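You operate a simulated robot arm through the tools that you are given. There is no shell and no other tool.

Carry out the task below with a simulated robot arm. There is one attempt and no reset: what you move stays moved.

JOB
Put things in order on the top of the dining table. At the end: the silver strainer stands where the pink towel stood; the beige apple core stands where the green clothes peg stood; the green clothes peg from the top of the dining table stands where the silver strainer stood; the pink towel is on the black iron trivet; whatever was shut is shut again. Leave all else as you found it, and nothing knocked over.
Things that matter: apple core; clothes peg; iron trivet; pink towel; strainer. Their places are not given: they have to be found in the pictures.

It is judged by the outcome, as a careful person would: the job done as asked, and still so three seconds after it is handed in. It fails if anything else is knocked over, pushed out of place, dropped, spilled or broken. Flat cloth is picked up by pressing the open fingertips on it (5 to 10 N) and closing them slowly along it; thin cloth reads only 2 to 8 mm in the jaws.

ROBOT AND FRAMES
A 6-joint arm with a two-finger gripper, fixed in place. Base frame: the origin is at the foot of the arm, x ahead of it, y to its left, z up; the work surface is at about z = 0. Lengths are in m, angles in rad, forces in N, time in s.
With the tool pointing down near the work surface it reaches from about 0.18 to 0.48 m from the base axis. Its first joint turns from -1.152 to 1.152 rad. Payload 1.76 kg.
The tool frame sits at the grasp point between the pads (the TCP): z along the fingers, y along the line on which they close. The tips reach 0.029 m beyond it. Largest opening 0.082 m; the body of the gripper starts 0.058 m behind the TCP.
Orientation is told as [roll, pitch, yaw] about the base's x, y, z axes, in that order, counted from this pose: with the fingers straight down and closing along the base's y, the tool's x points along the base's -x, its y along +y and its z along -z.

CONTROLS
- The arm moves only by the tool jog_arm. Its argument "motion" is text: rows parted by semicolons, each of 6 numbers parted by spaces: the shift along the base's x, y, z in m, then the turn, a rotation vector about the base's x, y, z in rad. In form: tx ty tz rx ry rz; .... A call has 1 to 20 rows; each row is the pose to reach, as a shift and turn from the pose commanded when the call began. "hand" is the closure, from 0 (fully open) to 1 (shut), set as the call begins (left out, the last holds). Rows are played at 5 a second. More than 0.05 m and 0.15 rad between two rows, or a gripper value outside its range, and nothing of the call is played. A pose out of reach is approached as far as the arm can. The call stops where the force on the tool passes 40 N (or 10 N more than at its start, if that is more) or the arm is blocked; 0.2 s more then pass. Each finger halts on what it meets, pressing with about 25 N; the grip force reading is that of the motor and also rises with nothing between the fingers. The clock runs only during rows and for 0.2 s after the last one: add rows that repeat a pose to give the fingers time. It gives the time, the measured TCP pose, the force on the tool (base axes), the opening and the grip force at its end, in the units of the frame above (readings bear some noise), with the torque about the TCP (base axes, N m) and any sound that the robot's microphone picked up.
- Cameras (640 x 400 px; columns grow to the right, rows downward): "scene" is fixed at [0.0385, 0.318, 0.4261]; the picture's right is [-0.86, -0.52, 0.00], its down [-0.31, 0.51, -0.80] and it looks along [0.42, -0.69, -0.59] (base axes); focal length 227 px, centre (320, 200). "wrist" rides on the gripper at [0.079, 0.004, -0.09] in the tool frame; the picture's right is [-0.05, 1.00, 0.00], its down [-0.71, -0.04, -0.71] and it looks along [-0.71, -0.04, 0.71] (tool axes); focal length 256 px, centre (320, 200).
- get_image(camera): a new picture of that camera. It takes no simulated time.
- pixel_to_xyz(camera, pixels): for up to 12 pixels [column, row] of the newest picture of that camera ("zoom" is the newest enlarged one), the place [x, y, z] in the base frame of the surface seen there, good to about 0.002 m, but the place of the scene camera against the robot may be out by one fixed shift of up to 0.012 m in any direction. It takes no simulated time.
- enlarge(camera, box): a new picture of the part [left, top, right, bottom] of that camera's present view, enlarged. It takes no simulated time.
- job_done(): hands the job in; it is judged then, once.

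Unless the task says otherwise, let go and move clear before handing in.

The tools are called after "Request:" as name(argument=value, ...) on one line, values as JSON. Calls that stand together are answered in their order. jog_arm: Moves the arm, as the interface text tells. Its arguments: {"type":"object","properties":{"motion":{"type":"string"},"hand":{"type":"number"}},"required":["motion"]} The other tools are called the same way: get_image (camera) takes a picture; pixel_to_xyz (camera, pixels) gives the place of the surface under pixels of a picture; enlarge (camera, box) takes an enlarged picture of a part of a camera's view; job_done () hands the job in.

At the start:

```text
time_s: 0.0
tool_pos: [0.297, -0.0175, 0.2923]
tool_rot: [0.0, -0.002, -0.001]
wrist_force: [0.9, 0.5, 0.1]
wrist_torque: [-0.03, 0.0, -0.03]
gripper_width: 0.0822
grip_force: 0.1
```

scene: 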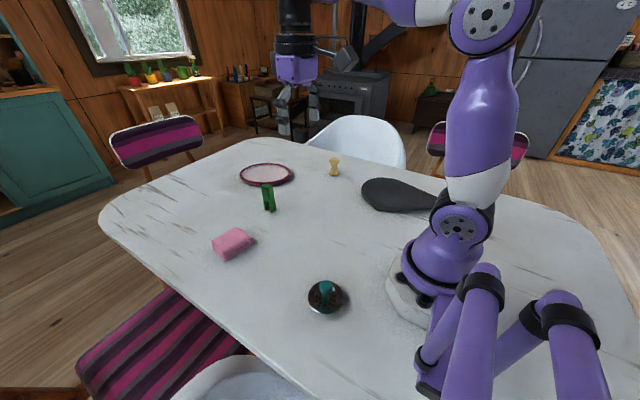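
wrist: 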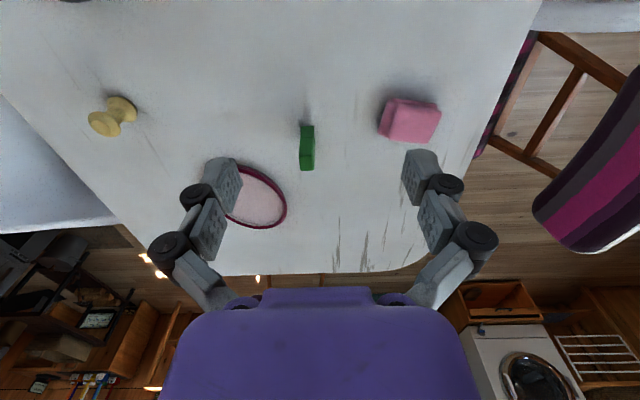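

The first pictures show a pink towel near scene (232,243), a green peg near (268,198), an apple core near (334,167), a dark flat object near (395,195) and a round object near (325,296). I'll enlarge these to identify them.

Request:
enlarge(camera="scene", box=[280, 260, 380, 330])

Request:
enlarge(camera="scene", box=[310, 140, 470, 240])

Request:
enlarge(camera="scene", box=[190, 150, 350, 270])

```text
5.71 times, centred on (330, 295) of scene
```

zoom: 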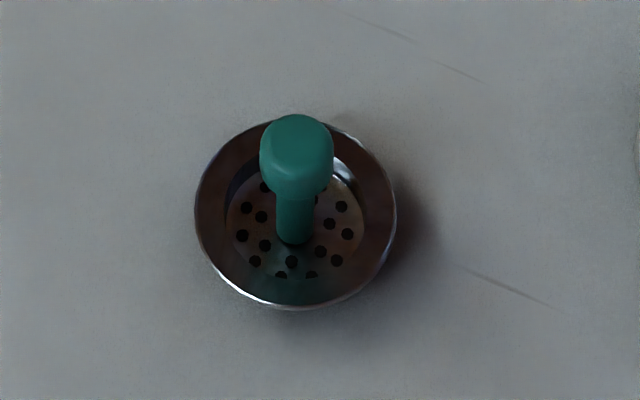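

```text
4.00 times, centred on (390, 190) of scene
```

zoom: 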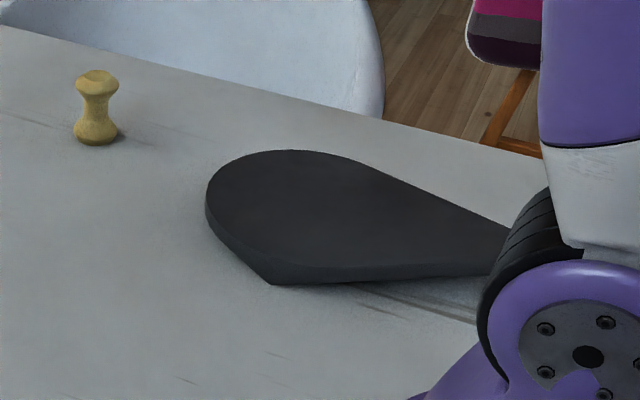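

```text
3.33 times, centred on (270, 210) of scene
```

zoom: 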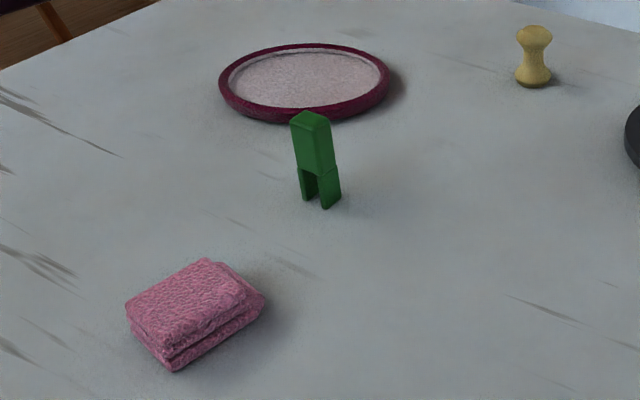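

The round thing is a sink strainer with a teal knob; the teardrop black slab is the trivet; peg, towel and core all stand. I'll measure them in both cameras.

Request:
pixel_to_xyz(camera="scene", pixels=[[326, 283], [325, 310], [266, 188], [270, 210], [334, 160], [334, 175], [228, 235], [234, 259], [390, 190], [364, 188], [379, 209], [265, 172]])

Request:
pixel_to_xyz(camera="wrist", pixels=[[307, 130], [307, 148], [308, 168], [120, 105], [103, 123], [398, 105], [415, 125], [436, 110], [385, 130], [260, 200], [420, 140], [305, 124]])

Request:
enlarge(camera="wrist", box=[60, 60, 220, 160])

Request:
enlarge(camera="wrist", box=[280, 70, 460, 190])

```text
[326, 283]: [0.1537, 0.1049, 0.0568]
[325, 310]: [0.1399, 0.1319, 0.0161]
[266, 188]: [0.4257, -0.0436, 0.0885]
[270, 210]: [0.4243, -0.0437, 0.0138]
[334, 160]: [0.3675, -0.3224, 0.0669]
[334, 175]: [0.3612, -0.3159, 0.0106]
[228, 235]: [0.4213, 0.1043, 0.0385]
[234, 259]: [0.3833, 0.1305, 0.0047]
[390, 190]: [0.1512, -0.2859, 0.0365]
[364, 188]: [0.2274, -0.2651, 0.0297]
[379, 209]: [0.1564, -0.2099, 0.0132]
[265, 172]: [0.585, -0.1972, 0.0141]
```

```text
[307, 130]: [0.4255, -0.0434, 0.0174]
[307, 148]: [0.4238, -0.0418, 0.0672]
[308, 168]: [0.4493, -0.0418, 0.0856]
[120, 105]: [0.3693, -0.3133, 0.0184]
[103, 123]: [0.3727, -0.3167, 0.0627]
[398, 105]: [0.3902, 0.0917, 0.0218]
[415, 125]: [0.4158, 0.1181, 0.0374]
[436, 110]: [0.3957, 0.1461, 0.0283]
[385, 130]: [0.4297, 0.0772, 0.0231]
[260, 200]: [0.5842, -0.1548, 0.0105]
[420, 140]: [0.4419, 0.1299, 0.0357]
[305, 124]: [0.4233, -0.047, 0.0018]
```

```text
4.00 times, centred on (140, 110) of wrist
```

zoom: 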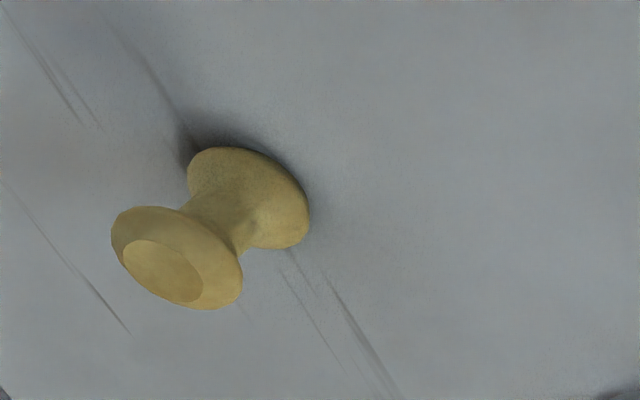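

```text
3.33 times, centred on (370, 130) of wrist
```

zoom: 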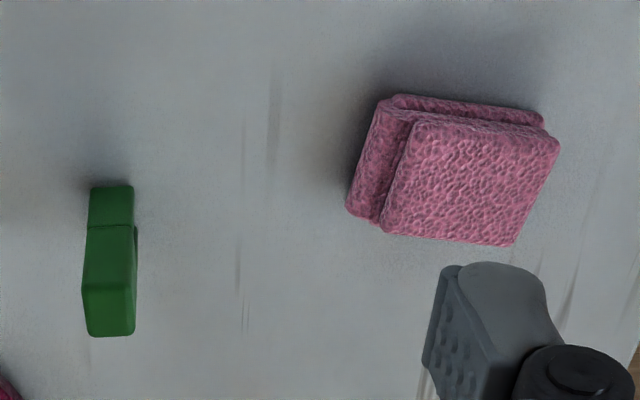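

I'll measure the towel's corners and the peg's edges in the current zoom picture, to get their orientation.

Request:
pixel_to_xyz(camera="zoom", pixels=[[422, 126], [554, 142], [513, 242], [386, 230], [383, 104], [351, 206], [541, 118], [87, 288], [132, 290], [92, 190], [130, 190], [91, 333]])

Request:
jog_arm(motion="-0.02 0.03 0 0 0 0; -0.04 0.06 0 0 0 0; -0.06 0.09 0 0 0 0; -0.07 0.12 0 0 0 0; -0.07 0.13 0 0 0 0")

```text
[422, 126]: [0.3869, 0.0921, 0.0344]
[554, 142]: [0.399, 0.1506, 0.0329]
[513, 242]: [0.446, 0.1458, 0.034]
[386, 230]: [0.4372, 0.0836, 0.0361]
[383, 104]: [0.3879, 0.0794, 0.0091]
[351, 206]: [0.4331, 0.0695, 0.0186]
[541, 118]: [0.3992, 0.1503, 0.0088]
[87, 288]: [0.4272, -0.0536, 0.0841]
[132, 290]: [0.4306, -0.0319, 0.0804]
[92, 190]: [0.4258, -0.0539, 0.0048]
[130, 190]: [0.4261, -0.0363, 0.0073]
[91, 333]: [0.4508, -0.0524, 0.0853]
```

```text
time_s: 1.2
tool_pos: [0.2264, 0.1125, 0.2923]
tool_rot: [0.0, -0.001, -0.001]
wrist_force: [-1.1, 0.1, 0.2]
wrist_torque: [-0.01, -0.04, 0.0]
gripper_width: 0.0819
grip_force: 0.0
```

The towel is about 0.06 by 0.05 m, turned about -0.18 rad, with its top near z = 0.035. I'll look with the wrist camera from this new pose.

Request:
get_image(camera="wrist")

Request:
get_image(camera="scene")

```text
taken
```

wrist: 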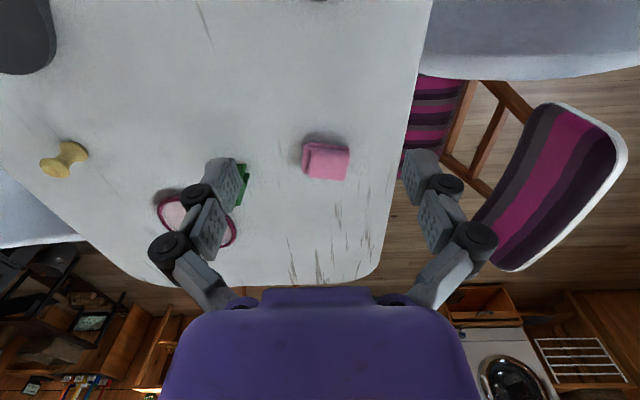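

```text
taken
```

scene: 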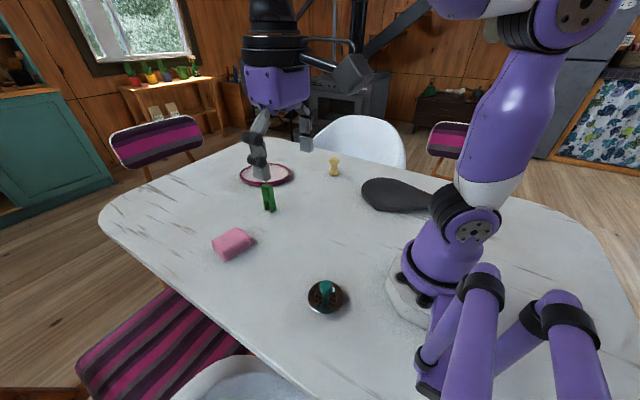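

The strainer lies below the wrist view's top edge, so I'll tilt the tool about base y to look more straight down.

Request:
jog_arm(motion="0 0 0 0 0.12 0; 0 0 0 0 0.24 0; 0 0 0 0 0.36 0; 0 0 0 0 0.48 0; 0 0 0 0 0.55 0; 0 0 0 0 0.55 0")

Request:
get_image(camera="wrist")

```text
time_s: 2.6
tool_pos: [0.2128, 0.1062, 0.2529]
tool_rot: [0.001, 0.547, 0.0]
wrist_force: [1.2, -0.8, 0.4]
wrist_torque: [0.0, 0.01, 0.0]
gripper_width: 0.082
grip_force: 0.1
out of reach, approached as far as the arm can: row 4, 5, 6
```

```text
taken
```

wrist: 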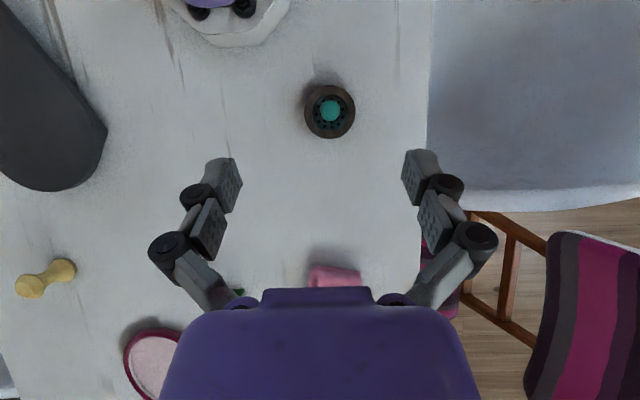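

Now the strainer is at wrist (330,110) and the trivet fills the left edge around (45,110). I'll measure both.

Request:
pixel_to_xyz(camera="wrist", pixels=[[330, 112], [330, 87], [330, 137], [305, 112], [355, 112], [104, 128], [50, 189], [20, 120], [50, 60], [15, 10], [95, 150], [348, 129]])

Request:
enlarge(camera="wrist", box=[290, 70, 370, 150])

Request:
enlarge(camera="wrist", box=[0, 0, 160, 200])

```text
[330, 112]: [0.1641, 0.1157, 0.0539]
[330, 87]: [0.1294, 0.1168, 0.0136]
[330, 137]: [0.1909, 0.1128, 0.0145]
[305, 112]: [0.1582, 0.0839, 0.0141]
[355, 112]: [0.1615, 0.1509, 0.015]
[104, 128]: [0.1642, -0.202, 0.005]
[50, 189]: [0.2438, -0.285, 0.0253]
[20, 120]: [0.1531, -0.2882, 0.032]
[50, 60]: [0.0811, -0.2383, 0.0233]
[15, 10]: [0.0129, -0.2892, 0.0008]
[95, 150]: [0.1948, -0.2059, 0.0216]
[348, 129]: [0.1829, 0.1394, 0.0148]
```

```text
5.00 times, centred on (330, 110) of wrist
```

zoom: 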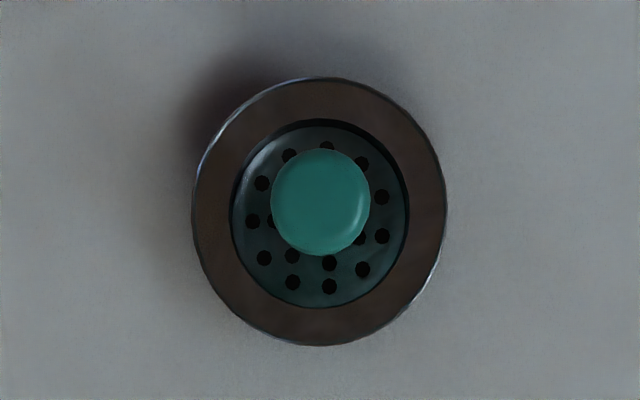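

```text
2.00 times, centred on (80, 100) of wrist
```

zoom: 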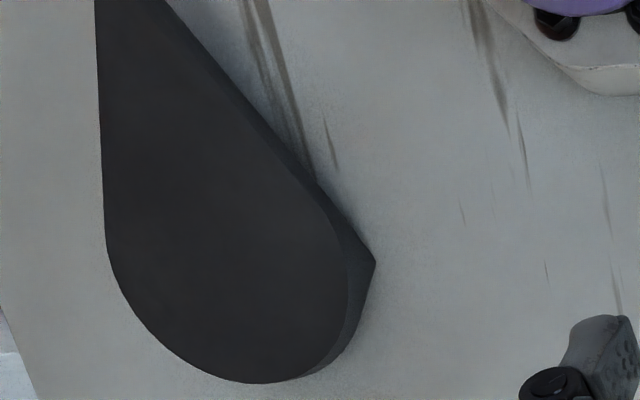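

The trivet is a teardrop slab; I'll measure its top surface and edges in this zoom to find its flat area and any slope.

Request:
pixel_to_xyz(camera="zoom", pixels=[[230, 260], [125, 200], [300, 320], [180, 100], [230, 370], [320, 250], [160, 300], [120, 30], [250, 180], [345, 300], [374, 263], [110, 240]])

Request:
enlarge(camera="scene", box=[340, 160, 460, 230])

```text
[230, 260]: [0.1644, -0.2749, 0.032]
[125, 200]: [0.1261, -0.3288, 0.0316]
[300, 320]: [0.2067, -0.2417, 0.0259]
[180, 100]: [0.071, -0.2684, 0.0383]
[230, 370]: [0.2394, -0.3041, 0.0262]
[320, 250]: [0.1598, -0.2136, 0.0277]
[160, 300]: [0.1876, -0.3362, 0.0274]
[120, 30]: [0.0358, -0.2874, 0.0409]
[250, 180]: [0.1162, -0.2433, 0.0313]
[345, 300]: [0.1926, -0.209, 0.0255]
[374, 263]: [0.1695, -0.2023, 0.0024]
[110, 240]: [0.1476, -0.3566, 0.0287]
```

```text
5.33 times, centred on (400, 195) of scene
```

zoom: 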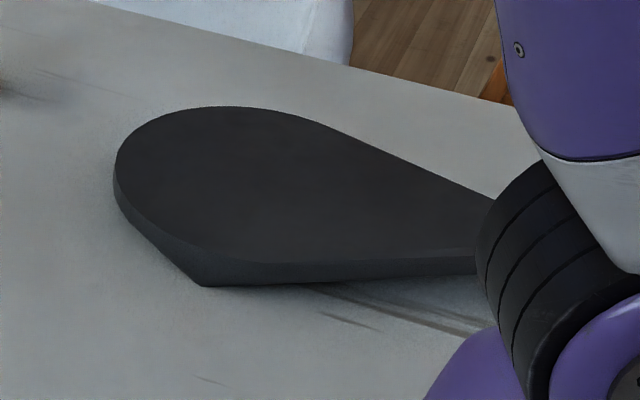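

The trivet top is nearly flat (z about 0.026 at its round end rising to 0.04 near the base), with its round part centred near (0.17,-0.275). Next I'll straighten the tool and take a closer look at the towel.

Request:
jog_arm(motion="0 0 0 0 -0.12 0; 0.01 0 0 0 -0.24 0; 0.03 0 0 0 -0.36 0; 0.05 0 0 0 -0.48 0; 0.07 0 0 0 -0.55 0; 0.07 0 0 0 -0.55 0")

```text
time_s: 4.0
tool_pos: [0.2826, 0.1034, 0.2548]
tool_rot: [0.0, -0.003, -0.001]
wrist_force: [0.3, -0.4, 0.4]
wrist_torque: [0.03, 0.01, -0.01]
gripper_width: 0.0816
grip_force: 0.0
```

The tool is upright at (0.283,0.103,0.255). I'll move over the towel while yawing about +1.41 so that the fingers close across its short side, staying high.

Request:
jog_arm(motion="0.013 0.001 -0.005 0 0 0.14; 0.026 0.002 -0.01 0 0 0.28; 0.039 0.003 -0.015 0 0 0.42; 0.052 0.004 -0.02 0 0 0.56; 0.065 0.005 -0.025 0 0 0.70; 0.078 0.006 -0.03 0 0 0.84; 0.091 0.007 -0.035 0 0 0.98; 0.104 0.008 -0.04 0 0 1.12; 0.117 0.009 -0.05 0 0 1.26; 0.132 0.010 -0.06 0 0 1.40; 0.132 0.010 -0.06 0 0 1.41")

Request:
get_image(camera="wrist")

Request:
get_image(camera="scene")

```text
time_s: 6.4
tool_pos: [0.4145, 0.116, 0.193]
tool_rot: [-0.001, -0.001, 1.411]
wrist_force: [-0.3, 0.2, -0.1]
wrist_torque: [0.01, 0.0, 0.0]
gripper_width: 0.082
grip_force: 0.2
```

```text
taken
```

wrist: 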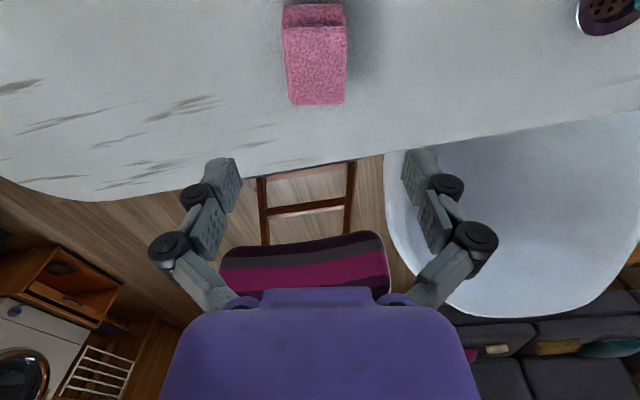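

```text
taken
```

scene: 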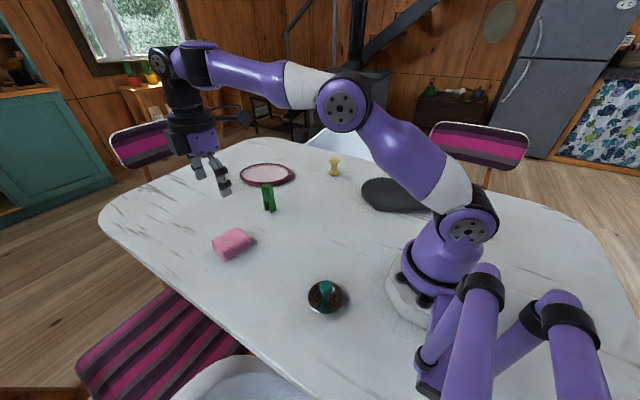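

The towel is at wrist (285–347, 5–103), aligned with the fingers' closing line. I'll measure its corners from here.

Request:
pixel_to_xyz(camera="wrist", pixels=[[288, 10], [342, 10], [288, 30], [345, 30], [292, 100], [342, 100], [316, 60], [285, 25], [287, 60], [346, 60], [316, 8], [316, 103]])

Request:
enlarge(camera="wrist", box=[240, 0, 400, 120])

```text
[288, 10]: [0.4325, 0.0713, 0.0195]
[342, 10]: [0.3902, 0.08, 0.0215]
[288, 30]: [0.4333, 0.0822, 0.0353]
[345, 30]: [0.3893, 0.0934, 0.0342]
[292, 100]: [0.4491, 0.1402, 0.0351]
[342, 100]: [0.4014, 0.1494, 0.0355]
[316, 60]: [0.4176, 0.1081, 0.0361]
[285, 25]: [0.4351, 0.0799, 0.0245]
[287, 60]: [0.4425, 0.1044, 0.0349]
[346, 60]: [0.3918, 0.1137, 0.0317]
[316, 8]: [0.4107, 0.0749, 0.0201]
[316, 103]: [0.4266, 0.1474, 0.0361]
```

```text
3.33 times, centred on (320, 60) of wrist
```

zoom: 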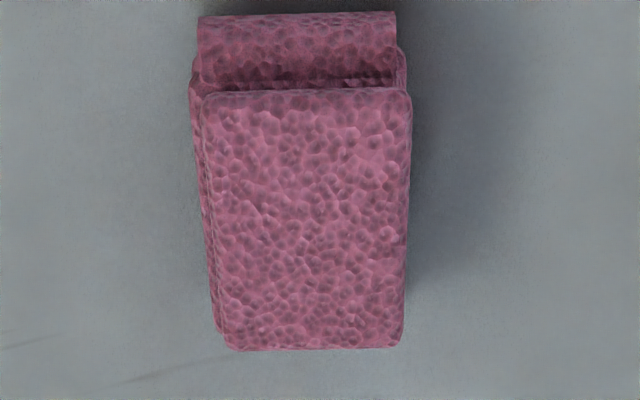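

The towel centre is about (0.4175,0.111), 0.052 m across the closing line, top at z = 0.036. I'll descend around it with open fingers to TCP z of about 0.038.

Request:
jog_arm(motion="0.003 -0.005 -0.03 0 0 0; 0.003 -0.005 -0.06 0 0 0; 0.003 -0.005 -0.09 0 0 0; 0.003 -0.005 -0.115 0 0 0; 0.003 -0.005 -0.135 0 0 0; 0.003 -0.005 -0.148 0 0 0; 0.003 -0.005 -0.155 0 0 0; 0.003 -0.005 -0.155 0 0 0", hand=0)

Request:
get_image(camera="wrist")

Request:
enlarge(camera="scene", box=[180, 190, 300, 270])

```text
time_s: 8.2
tool_pos: [0.4184, 0.1094, 0.0393]
tool_rot: [0.0, -0.003, 1.409]
wrist_force: [0.0, 0.0, 0.0]
wrist_torque: [-0.03, 0.0, -0.01]
gripper_width: 0.082
grip_force: 0.0
```

```text
taken
```

wrist: 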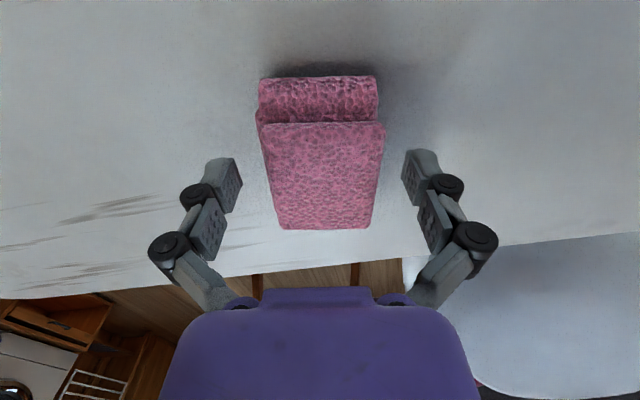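

```text
5.00 times, centred on (240, 230) of scene
```

zoom: 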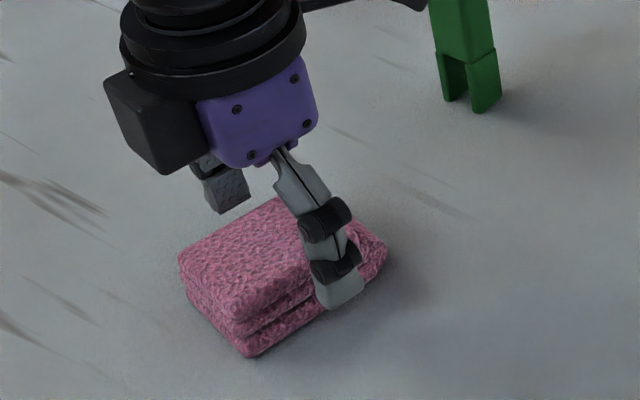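

The fingers straddle the towel evenly (wrist columns 241 and 403, towel centred at 322). I'll go 4 mm lower and close part-way to feel the towel.

Request:
jog_arm(motion="0 0 -0.004 0 0 0; 0 0 -0.004 0 0 0; 0 0 -0.004 0 0 0", hand=0.45)

```text
time_s: 9.0
tool_pos: [0.4189, 0.1097, 0.036]
tool_rot: [-0.003, -0.004, 1.409]
wrist_force: [3.0, -0.8, 24.1]
wrist_torque: [-0.01, -0.1, -0.06]
gripper_width: 0.0573
grip_force: 25.3
```

The jaws met the towel at 0.057 m with 25 N, but the tool also reads 24 N upward, so something is pressing vertically. I'll look before lifting.

Request:
enlarge(camera="scene", box=[180, 190, 300, 270])

Request:
get_image(camera="wrist")

```text
5.00 times, centred on (240, 230) of scene
```

zoom: 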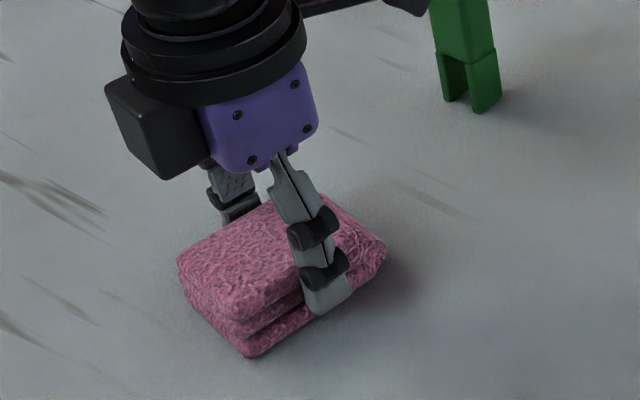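

```text
taken
```

wrist: 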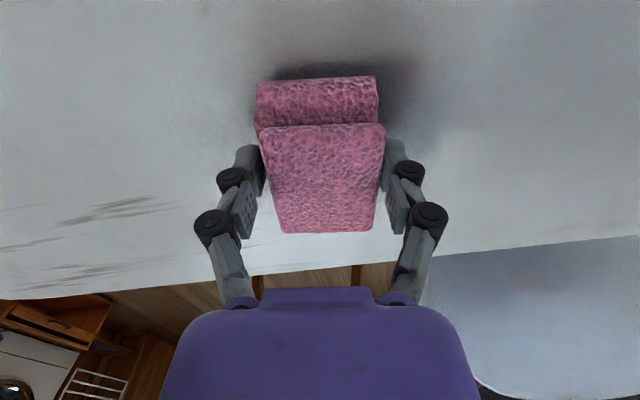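

The fingers hold the towel on both sides and it has not moved. I'll ease up a few millimetres in small steps to see whether the vertical load relaxes and the towel comes along.

Request:
jog_arm(motion="0 0 0.002 0 0 0; 0 0 0.004 0 0 0; 0 0 0.004 0 0 0", hand=0.6)

```text
time_s: 9.8
tool_pos: [0.4187, 0.1108, 0.0381]
tool_rot: [0.001, 0.001, 1.411]
wrist_force: [-0.2, -0.7, -0.1]
wrist_torque: [-0.01, 0.0, 0.0]
gripper_width: 0.0571
grip_force: 24.6
```

The vertical load is gone and the grip holds at 0.057 m with 25 N. I'll lift the towel straight up.

Request:
jog_arm(motion="0 0 0.01 0 0 0; 0 0 0.025 0 0 0; 0 0 0.045 0 0 0; 0 0 0.07 0 0 0; 0 0 0.1 0 0 0; 0 0 0.13 0 0 0; 0 0 0.13 0 0 0")

Request:
get_image(camera="wrist")

Request:
get_image(camera="scene")

```text
time_s: 11.4
tool_pos: [0.4179, 0.1086, 0.1674]
tool_rot: [0.0, -0.003, 1.408]
wrist_force: [-0.2, -0.2, 0.0]
wrist_torque: [-0.04, 0.01, -0.02]
gripper_width: 0.0568
grip_force: 25.4
```

```text
taken
```

wrist: 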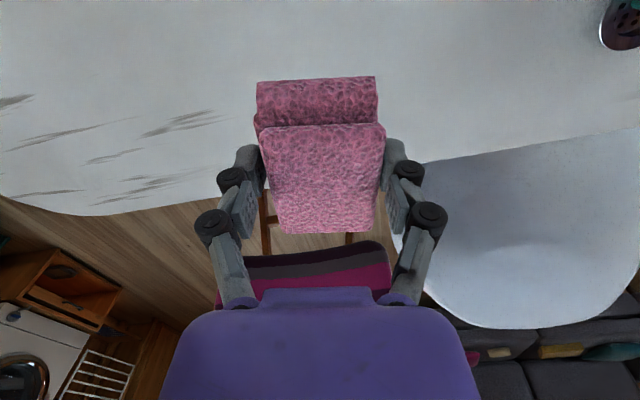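

```text
taken
```

scene: 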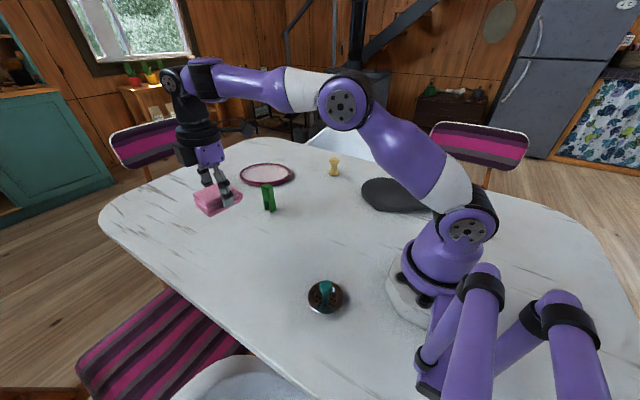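

The towel is held securely and clear of the table. I'll swing it, staying high, over the trivet's round part near (0.175,-0.275), turning the yaw along with the arm.

Request:
jog_arm(motion="-0.025 -0.03 0.01 0 0 -0.09; -0.05 -0.06 0.01 0 0 -0.18; -0.07 -0.09 0.01 0 0 -0.27; -0.09 -0.12 0.01 0 0 -0.36; -0.105 -0.155 0.01 0 0 -0.46; -0.115 -0.19 0.01 0 0 -0.56; -0.13 -0.22 0.01 0 0 -0.66; -0.145 -0.25 0.01 0 0 -0.76; -0.165 -0.28 0.01 0 0 -0.86; -0.185 -0.31 0.01 0 0 -0.96; -0.205 -0.34 0.01 0 0 -1.06; -0.225 -0.365 0.01 0 0 -1.16; -0.243 -0.385 0.01 0 0 -1.27; -0.243 -0.385 0.01 0 0 -1.27")

Request:
get_image(camera="wrist")

Request:
get_image(camera="scene")

```text
time_s: 14.4
tool_pos: [0.1753, -0.2769, 0.1762]
tool_rot: [-0.002, -0.001, 0.136]
wrist_force: [0.5, 0.6, 0.6]
wrist_torque: [-0.01, 0.02, 0.0]
gripper_width: 0.0572
grip_force: 25.1
```

```text
taken
```

wrist: 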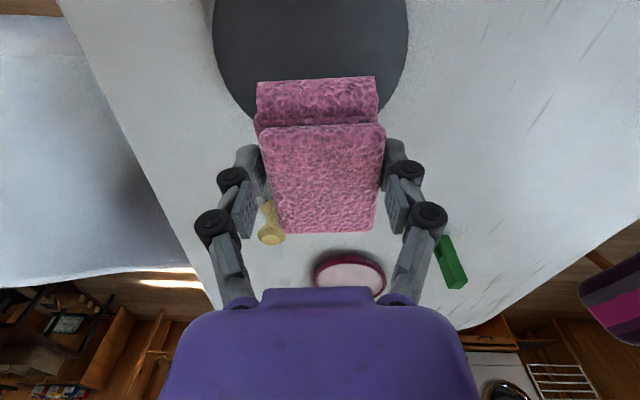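

```text
taken
```

scene: 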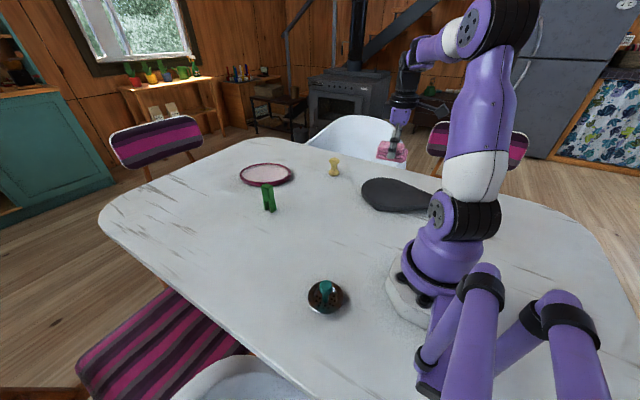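

The towel is above the trivet, whose edges show at wrist (213,40) and (408,40). I'll measure the trivet from here to choose the exact spot.

Request:
pixel_to_xyz(camera="wrist", pixels=[[214, 40], [405, 40], [310, 40], [310, 5], [230, 85], [395, 85], [216, 10], [400, 10], [250, 110], [310, 70], [240, 60], [380, 60]])

Request:
enlarge(camera="wrist", box=[190, 0, 430, 150])

```text
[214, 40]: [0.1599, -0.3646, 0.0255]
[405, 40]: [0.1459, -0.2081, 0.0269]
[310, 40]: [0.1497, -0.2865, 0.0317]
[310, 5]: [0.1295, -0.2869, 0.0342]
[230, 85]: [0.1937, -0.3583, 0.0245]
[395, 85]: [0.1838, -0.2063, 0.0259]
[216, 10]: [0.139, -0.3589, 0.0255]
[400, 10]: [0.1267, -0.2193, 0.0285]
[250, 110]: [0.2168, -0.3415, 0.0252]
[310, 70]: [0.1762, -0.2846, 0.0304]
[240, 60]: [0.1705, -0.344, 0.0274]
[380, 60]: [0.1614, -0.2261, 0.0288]
```

```text
2.67 times, centred on (310, 75) of wrist
```

zoom: 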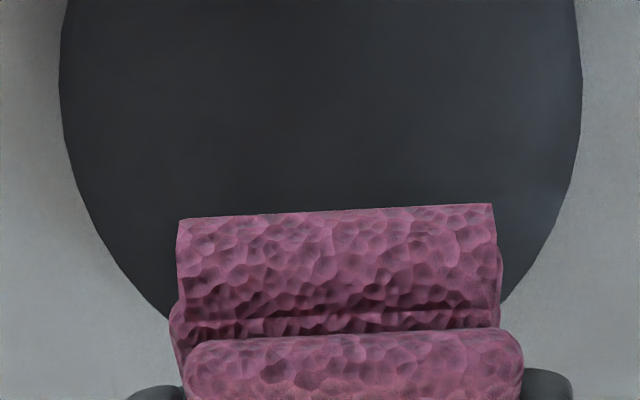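

The trivet top is slightly domed (z = 0.0317 at the middle, 0.026 at the rim), with its middle line at y = -0.286. I'll lower the towel over (0.166,-0.285) to just above contact.

Request:
jog_arm(motion="-0.005 -0.004 -0.02 0 0 0; -0.009 -0.008 -0.045 0 0 0; -0.009 -0.008 -0.07 0 0 0; -0.009 -0.008 -0.085 0 0 0; -0.009 -0.008 -0.095 0 0 0; -0.009 -0.008 -0.1 0 0 0; -0.009 -0.008 -0.1 0 0 0")

Request:
get_image(camera="wrist")

Request:
enlarge(camera="scene", box=[340, 150, 460, 230])

```text
time_s: 16.0
tool_pos: [0.1661, -0.2829, 0.0779]
tool_rot: [0.0, -0.002, 0.138]
wrist_force: [0.2, 0.3, -0.3]
wrist_torque: [-0.01, 0.01, 0.03]
gripper_width: 0.0571
grip_force: 24.5
```

```text
taken
```

wrist: 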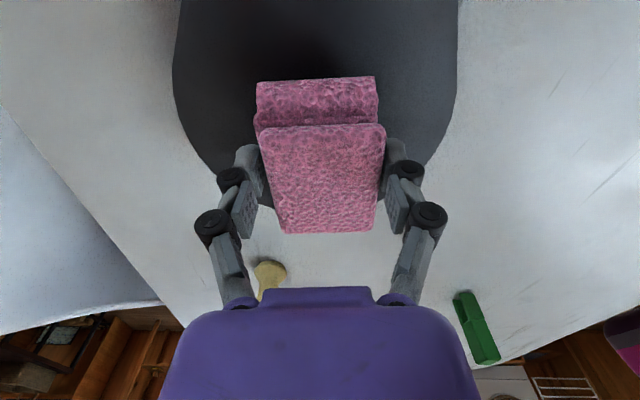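

```text
5.00 times, centred on (400, 190) of scene
```

zoom: 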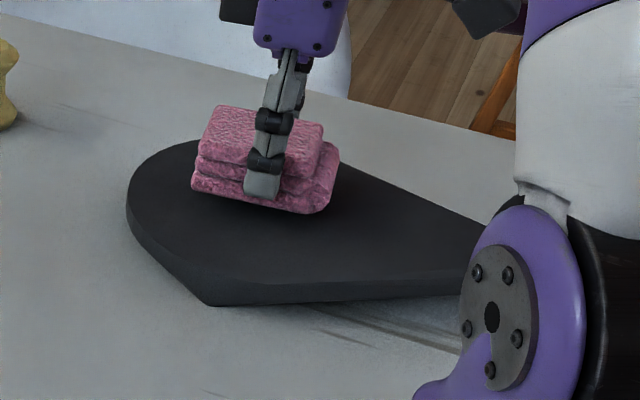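

The towel hovers just above the trivet in the scene zoom (about (265,160)). I'll creep down a few millimetres and watch the force.

Request:
jog_arm(motion="0 0 -0.002 0 0 0; 0 0 -0.004 0 0 0; 0 0 -0.006 0 0 0; 0 0 -0.006 0 0 0")

```text
time_s: 17.0
tool_pos: [0.1649, -0.2826, 0.0716]
tool_rot: [0.0, 0.0, 0.138]
wrist_force: [0.5, 0.4, -0.5]
wrist_torque: [0.0, 0.0, -0.02]
gripper_width: 0.057
grip_force: 24.8
```

No contact force yet at z = 0.0716. I'll go down a couple of millimetres more.

Request:
jog_arm(motion="0 0 -0.001 0 0 0; 0 0 -0.002 0 0 0; 0 0 -0.003 0 0 0; 0 0 -0.003 0 0 0")

```text
time_s: 18.0
tool_pos: [0.1659, -0.2835, 0.0693]
tool_rot: [-0.001, -0.002, 0.139]
wrist_force: [-0.2, -0.6, -1.1]
wrist_torque: [-0.04, -0.01, -0.02]
gripper_width: 0.057
grip_force: 24.8
```

Request:
jog_arm(motion="0 0 -0.001 0 0 0; 0 0 -0.002 0 0 0; 0 0 -0.002 0 0 0")

Request:
enlarge(camera="scene", box=[340, 150, 460, 230])

```text
time_s: 18.8
tool_pos: [0.1665, -0.2839, 0.0673]
tool_rot: [0.0, -0.001, 0.142]
wrist_force: [-0.4, -0.3, 0.1]
wrist_torque: [0.03, -0.02, -0.02]
gripper_width: 0.0571
grip_force: 24.6
```

```text
5.00 times, centred on (400, 190) of scene
```

zoom: 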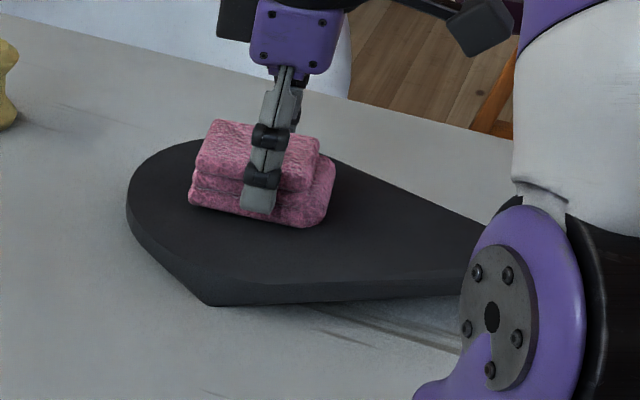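

The readings still show no load at z = 0.0673. I'll keep creeping down in 1 mm steps until contact shows.

Request:
jog_arm(motion="0 0 -0.001 0 0 0; 0 0 -0.002 0 0 0; 0 0 -0.002 0 0 0")

```text
time_s: 19.6
tool_pos: [0.1665, -0.2834, 0.0642]
tool_rot: [-0.002, -0.002, 0.139]
wrist_force: [0.5, 0.9, -0.5]
wrist_torque: [-0.01, -0.01, 0.03]
gripper_width: 0.0572
grip_force: 24.6
```

Still no contact at z = 0.064. I'll check the picture and the measured heights around the towel before going lower.

Request:
get_image(camera="wrist")

Request:
enlarge(camera="scene", box=[360, 160, 430, 210])

Request:
pixel_to_xyz(camera="wrist", pixels=[[315, 50], [315, 70], [315, 80], [315, 100], [230, 100], [400, 100], [320, 180]])

```text
taken
```

wrist: 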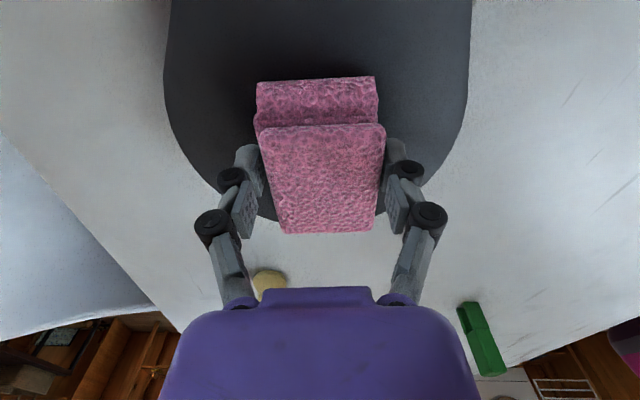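

```text
8.00 times, centred on (395, 185) of scene
```

zoom: 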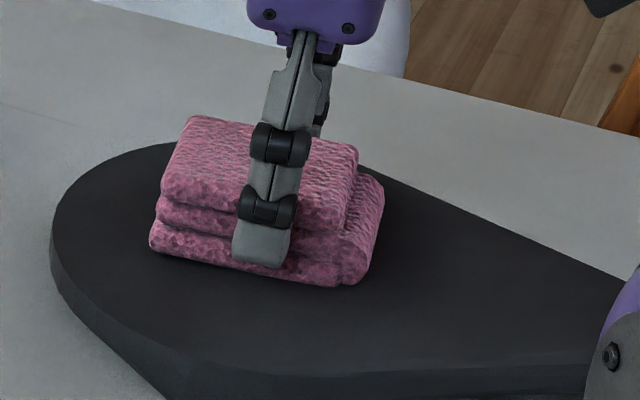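

```text
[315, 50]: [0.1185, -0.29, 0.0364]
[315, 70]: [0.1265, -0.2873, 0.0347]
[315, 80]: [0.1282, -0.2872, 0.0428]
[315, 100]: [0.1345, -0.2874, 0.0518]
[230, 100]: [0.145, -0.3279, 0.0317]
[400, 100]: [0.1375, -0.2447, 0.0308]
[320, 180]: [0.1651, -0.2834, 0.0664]
```

The towel sits unchanged in the jaws and looks almost in contact; I'll lower in 1 mm steps still watching the force.

Request:
jog_arm(motion="0 0 -0.001 0 0 0; 0 0 -0.001 0 0 0")

Request:
jog_arm(motion="0 0 -0.001 0 0 0; 0 0 -0.001 0 0 0")

```text
time_s: 20.2
tool_pos: [0.1657, -0.2837, 0.0634]
tool_rot: [0.0, -0.001, 0.139]
wrist_force: [-0.6, 1.0, -0.5]
wrist_torque: [-0.01, 0.01, -0.01]
gripper_width: 0.0571
grip_force: 25.1
```

```text
time_s: 20.8
tool_pos: [0.1658, -0.2834, 0.0628]
tool_rot: [0.0, -0.002, 0.14]
wrist_force: [-0.3, -0.4, -0.7]
wrist_torque: [-0.02, 0.01, 0.01]
gripper_width: 0.0573
grip_force: 24.9
```

Request:
jog_arm(motion="0 0 -0.001 0 0 0; 0 0 -0.001 0 0 0")

Request:
jog_arm(motion="0 0 -0.001 0 0 0; 0 0 -0.001 0 0 0")

Request:
enlarge(camera="scene", box=[360, 160, 430, 210])

```text
time_s: 21.4
tool_pos: [0.1658, -0.2833, 0.0635]
tool_rot: [-0.001, -0.002, 0.139]
wrist_force: [-0.5, 0.2, 0.5]
wrist_torque: [-0.02, 0.04, 0.02]
gripper_width: 0.057
grip_force: 25.1
```

```text
time_s: 22.0
tool_pos: [0.1653, -0.2833, 0.0608]
tool_rot: [0.0, -0.003, 0.142]
wrist_force: [0.4, 0.6, 0.1]
wrist_torque: [-0.06, -0.01, -0.01]
gripper_width: 0.0572
grip_force: 25.0
```

```text
8.00 times, centred on (395, 185) of scene
```

zoom: 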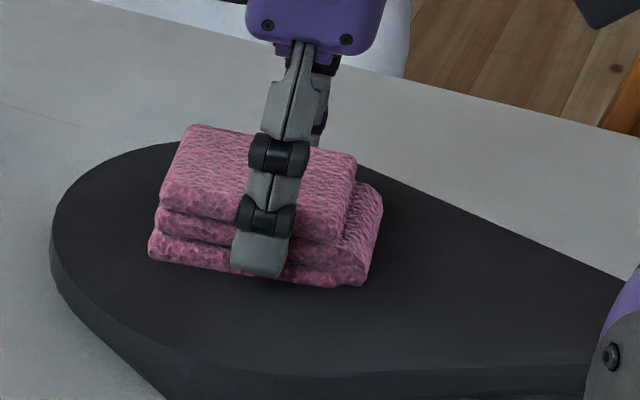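

The finger tips moved down relative to the towel's base in the scene zoom, hinting at light contact. I'll check the wrist view for any shift of the towel in the jaws.

Request:
get_image(camera="wrist")

Request:
enlarge(camera="wrist", box=[160, 20, 480, 240])

```text
taken
```

wrist: 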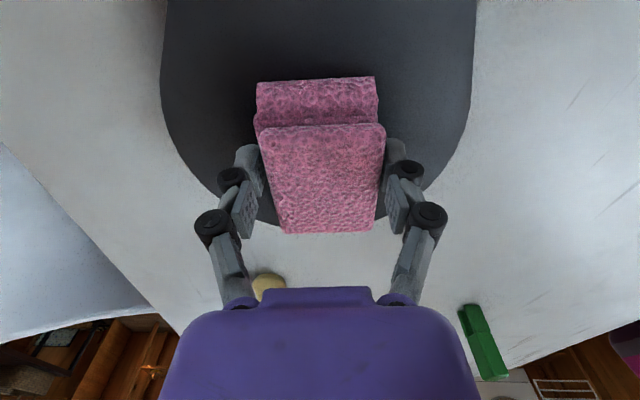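

```text
1.82 times, centred on (320, 130) of wrist
```

zoom: 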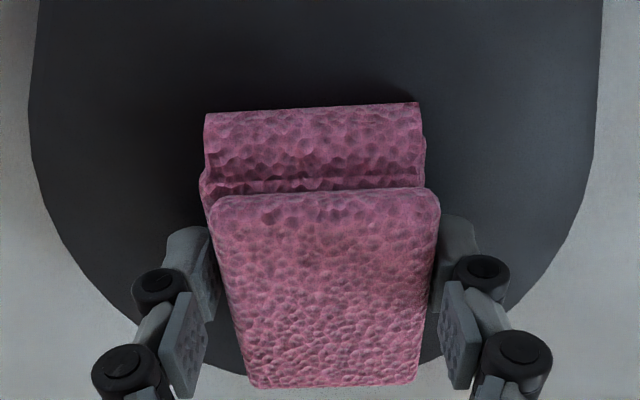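

The towel is still unmoved in the jaws. I'll measure heights on both sides of its bottom edge (wrist row ~78) to find the remaining gap.

Request:
enlarge(camera="wrist", box=[280, 60, 360, 110])

Request:
pixel_to_xyz(camera="zoom", pixels=[[320, 100], [320, 130], [320, 145], [320, 160], [320, 180], [320, 220], [320, 260], [120, 160], [500, 150]])

```text
8.00 times, centred on (320, 85) of wrist
```

zoom: 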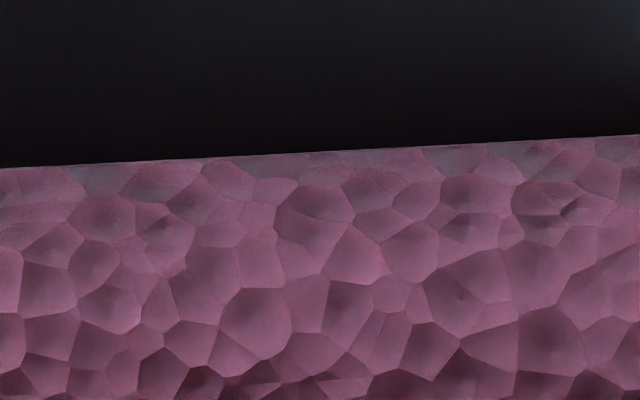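

```text
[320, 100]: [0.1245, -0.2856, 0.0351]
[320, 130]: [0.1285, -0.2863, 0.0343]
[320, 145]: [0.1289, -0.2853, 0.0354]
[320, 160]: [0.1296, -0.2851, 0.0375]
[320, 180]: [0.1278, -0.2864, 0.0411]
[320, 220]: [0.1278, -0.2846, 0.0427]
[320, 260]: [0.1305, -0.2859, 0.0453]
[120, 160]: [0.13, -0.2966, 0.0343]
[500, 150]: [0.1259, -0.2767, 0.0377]
```

The gap at the towel's back edge looks nearly nil (0.0343 to 0.0375). I'll go down 1 mm at a time, up to 3 mm, stopping at the first clear upward force.

Request:
jog_arm(motion="0 0 -0.001 0 0 0; 0 0 -0.001 0 0 0; 0 0 -0.001 0 0 0")

```text
time_s: 22.8
tool_pos: [0.1655, -0.2839, 0.0615]
tool_rot: [0.0, -0.001, 0.138]
wrist_force: [0.4, 0.5, 1.4]
wrist_torque: [-0.03, -0.01, -0.02]
gripper_width: 0.0569
grip_force: 25.4
```

Request:
jog_arm(motion="0 0 -0.001 0 0 0; 0 0 -0.001 0 0 0; 0 0 -0.001 0 0 0")

```text
time_s: 23.6
tool_pos: [0.1657, -0.2841, 0.0593]
tool_rot: [-0.003, -0.002, 0.139]
wrist_force: [-5.5, 3.3, 20.3]
wrist_torque: [0.13, 0.11, -0.04]
gripper_width: 0.0575
grip_force: 24.8
```

Contact is clear now (20 N upward). I'll back off 1 mm to unload it, then open.

Request:
jog_arm(motion="0 0 0.001 0 0 0; 0 0 0.001 0 0 0")

```text
time_s: 24.2
tool_pos: [0.1666, -0.2821, 0.0603]
tool_rot: [0.003, -0.001, 0.139]
wrist_force: [1.1, -0.6, -1.0]
wrist_torque: [-0.02, 0.0, 0.01]
gripper_width: 0.0574
grip_force: 24.9
```

The load is off. I'll open the fingers in place, then pause a moment.

Request:
jog_arm(motion="0 0 0 0 0 0; 0 0 0 0 0 0; 0 0 0 0 0 0", hand=0.1)

Request:
enlarge(camera="scene", box=[340, 150, 460, 230])

```text
time_s: 25.0
tool_pos: [0.1671, -0.2839, 0.0606]
tool_rot: [0.002, -0.003, 0.138]
wrist_force: [-0.1, -0.3, -0.2]
wrist_torque: [-0.02, 0.03, 0.02]
gripper_width: 0.0741
grip_force: 0.0
```

```text
5.00 times, centred on (400, 190) of scene
```

zoom: 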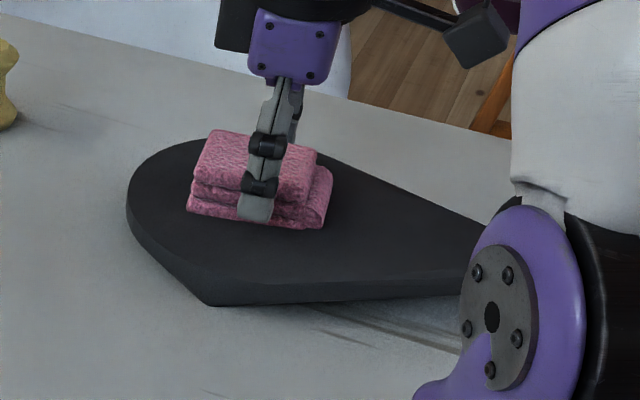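

The towel rests on the trivet, which has not moved. I'll rise straight up and check.

Request:
jog_arm(motion="0 0 0.01 0 0 0; 0 0 0.03 0 0 0; 0 0 0.06 0 0 0; 0 0 0.1 0 0 0; 0 0 0.14 0 0 0; 0 0 0.14 0 0 0", hand=0)

Request:
get_image(camera="wrist")

Request:
get_image(camera="scene")

```text
time_s: 26.4
tool_pos: [0.1675, -0.2846, 0.2021]
tool_rot: [-0.001, -0.001, 0.141]
wrist_force: [0.1, 0.6, 0.5]
wrist_torque: [-0.01, -0.01, -0.01]
gripper_width: 0.0822
grip_force: 0.2
```

```text
taken
```

wrist: 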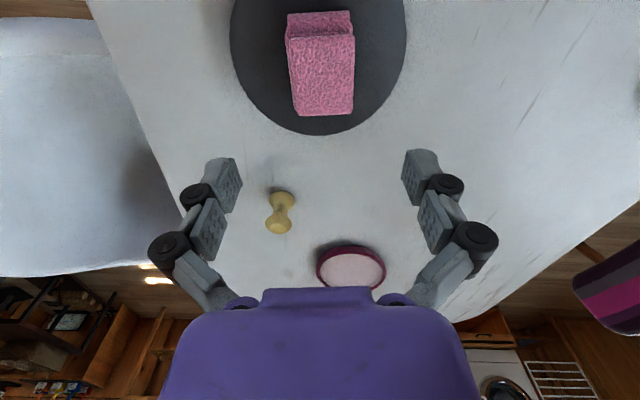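

```text
taken
```

scene: 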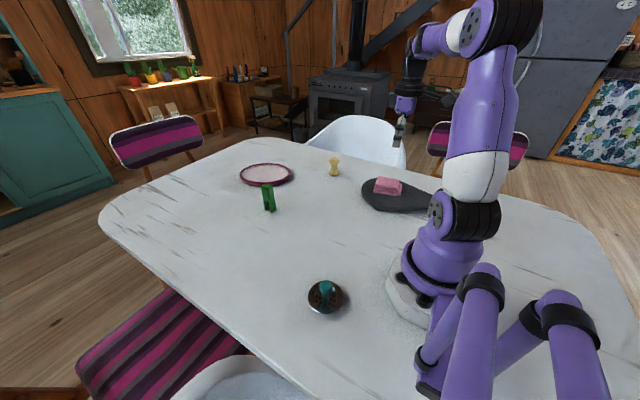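

The towel now sits on the trivet and nothing else has moved. Next I'll swing high over to the strainer near (0.160,0.117).

Request:
jog_arm(motion="0.028 0.027 0 0 0 0.015; 0.055 0.055 0 0 0 0.03; 0.072 0.082 0 0 0 0.045; 0.088 0.11 0 0 0 0.06; 0.099 0.139 0 0 0 0.075; 0.108 0.168 0 0 0 0.09; 0.113 0.197 0 0 0 0.105; 0.116 0.227 0 0 0 0.12; 0.115 0.256 0 0 0 0.135; 0.112 0.285 0 0 0 0.15; 0.106 0.312 0 0 0 0.165; 0.097 0.339 0 0 0 0.18; 0.081 0.361 0 0 0 0.2; 0.062 0.382 -0.01 0 0 0.22; 0.041 0.392 -0.02 0 0 0.24; 0.02 0.4 -0.04 0 0 0.26; -0.0075 0.4016 -0.06 0 0 0.26; -0.0075 0.4016 -0.06 0 0 0.26", hand=0)

Request:
get_image(camera="wrist")

Request:
get_image(camera="scene")

```text
time_s: 30.2
tool_pos: [0.1597, 0.1183, 0.1406]
tool_rot: [0.0, 0.0, 0.4]
wrist_force: [0.2, -0.9, 0.2]
wrist_torque: [0.0, 0.02, 0.0]
gripper_width: 0.0819
grip_force: 0.1
```

```text
taken
```

wrist: 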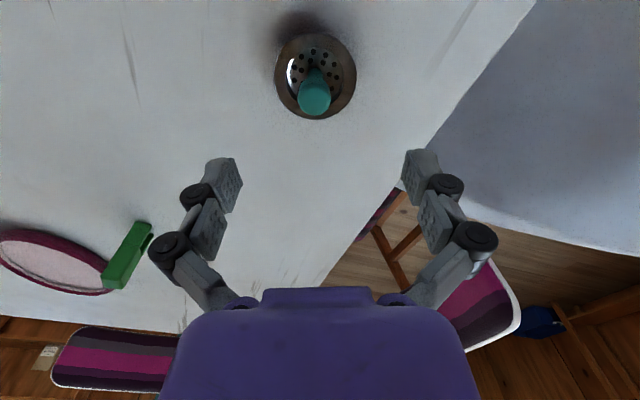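

```text
taken
```

scene: 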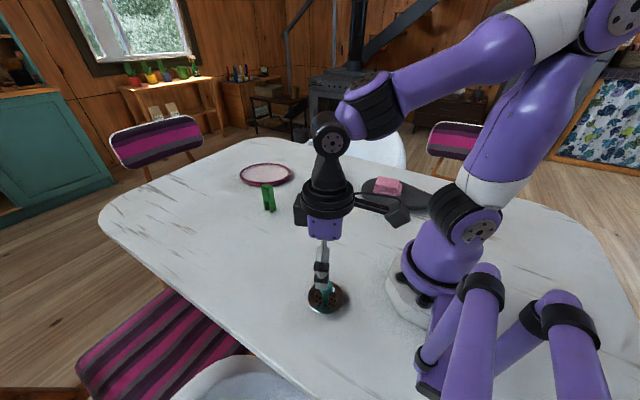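

Request:
enlarge(camera="wrist", box=[260, 20, 370, 130])

Request:
pixel_to_xyz(camera="wrist", pixels=[[315, 98], [303, 98], [327, 98], [315, 82], [315, 112], [277, 75], [354, 75], [316, 36], [316, 117], [314, 78]])

```text
3.64 times, centred on (315, 75) of wrist
```

zoom: 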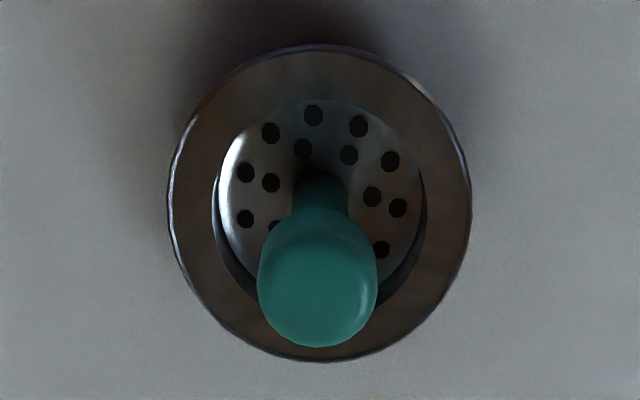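

```text
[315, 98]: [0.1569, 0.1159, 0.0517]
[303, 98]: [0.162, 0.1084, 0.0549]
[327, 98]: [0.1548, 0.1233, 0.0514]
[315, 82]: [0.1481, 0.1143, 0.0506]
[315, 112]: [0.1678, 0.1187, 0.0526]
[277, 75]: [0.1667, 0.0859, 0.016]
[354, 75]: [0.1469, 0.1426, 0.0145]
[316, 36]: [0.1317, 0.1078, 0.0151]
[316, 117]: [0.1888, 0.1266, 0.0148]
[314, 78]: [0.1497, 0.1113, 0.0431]
```

The strainer centre is about (0.160,0.117), with its knob top at z = 0.053 and flange at 0.015. I'll descend over the knob to TCP z of 0.055, keeping the tips above the flange.

Request:
jog_arm(motion="0 -0.0013 -0.025 0 0 0; 0 -0.0013 -0.05 0 0 0; 0 -0.0013 -0.07 0 0 0; 0 -0.0013 -0.08 0 0 0; 0 -0.0013 -0.0856 0 0 0; 0 -0.0013 -0.0856 0 0 0", hand=0)

Request:
get_image(camera="wrist")

Request:
enlarge(camera="scene", box=[270, 250, 390, 330])

```text
time_s: 31.6
tool_pos: [0.1589, 0.1177, 0.0557]
tool_rot: [0.001, -0.003, 0.4]
wrist_force: [0.4, -0.3, -0.1]
wrist_torque: [0.01, 0.01, -0.01]
gripper_width: 0.0825
grip_force: 0.0
```

```text
taken
```

wrist: 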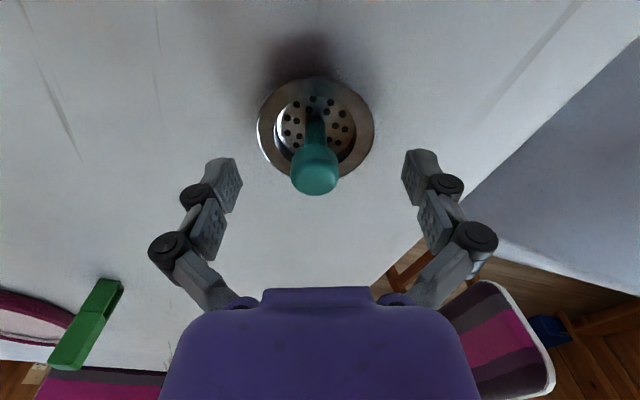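

```text
5.00 times, centred on (330, 290) of scene
```

zoom: 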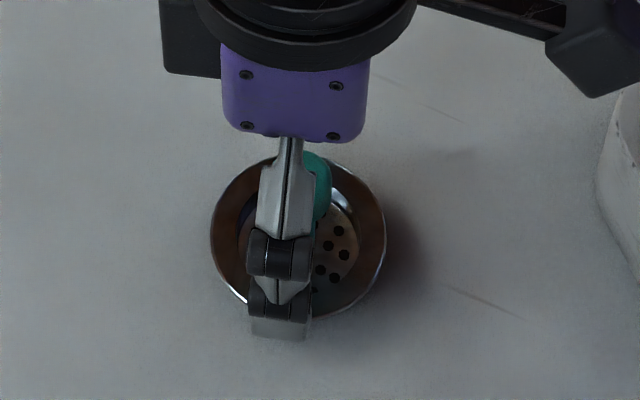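

The knob centre is at wrist column 314 against a jaw centre of about 320, roughly 3 mm off. I'll correct the position, then close on the knob.

Request:
jog_arm(motion="0.001 -0.0025 0 0 0 0; 0.001 -0.0025 0 0 0 0", hand=0.4)

Request:
get_image(camera="wrist")

```text
time_s: 32.2
tool_pos: [0.1592, 0.115, 0.0544]
tool_rot: [-0.001, -0.003, 0.4]
wrist_force: [-1.0, 0.3, 0.3]
wrist_torque: [-0.01, 0.0, 0.01]
gripper_width: 0.0491
grip_force: 0.0
```

```text
taken
```

wrist: 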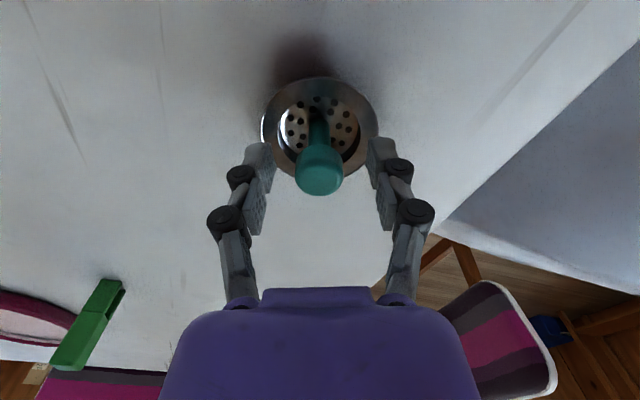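

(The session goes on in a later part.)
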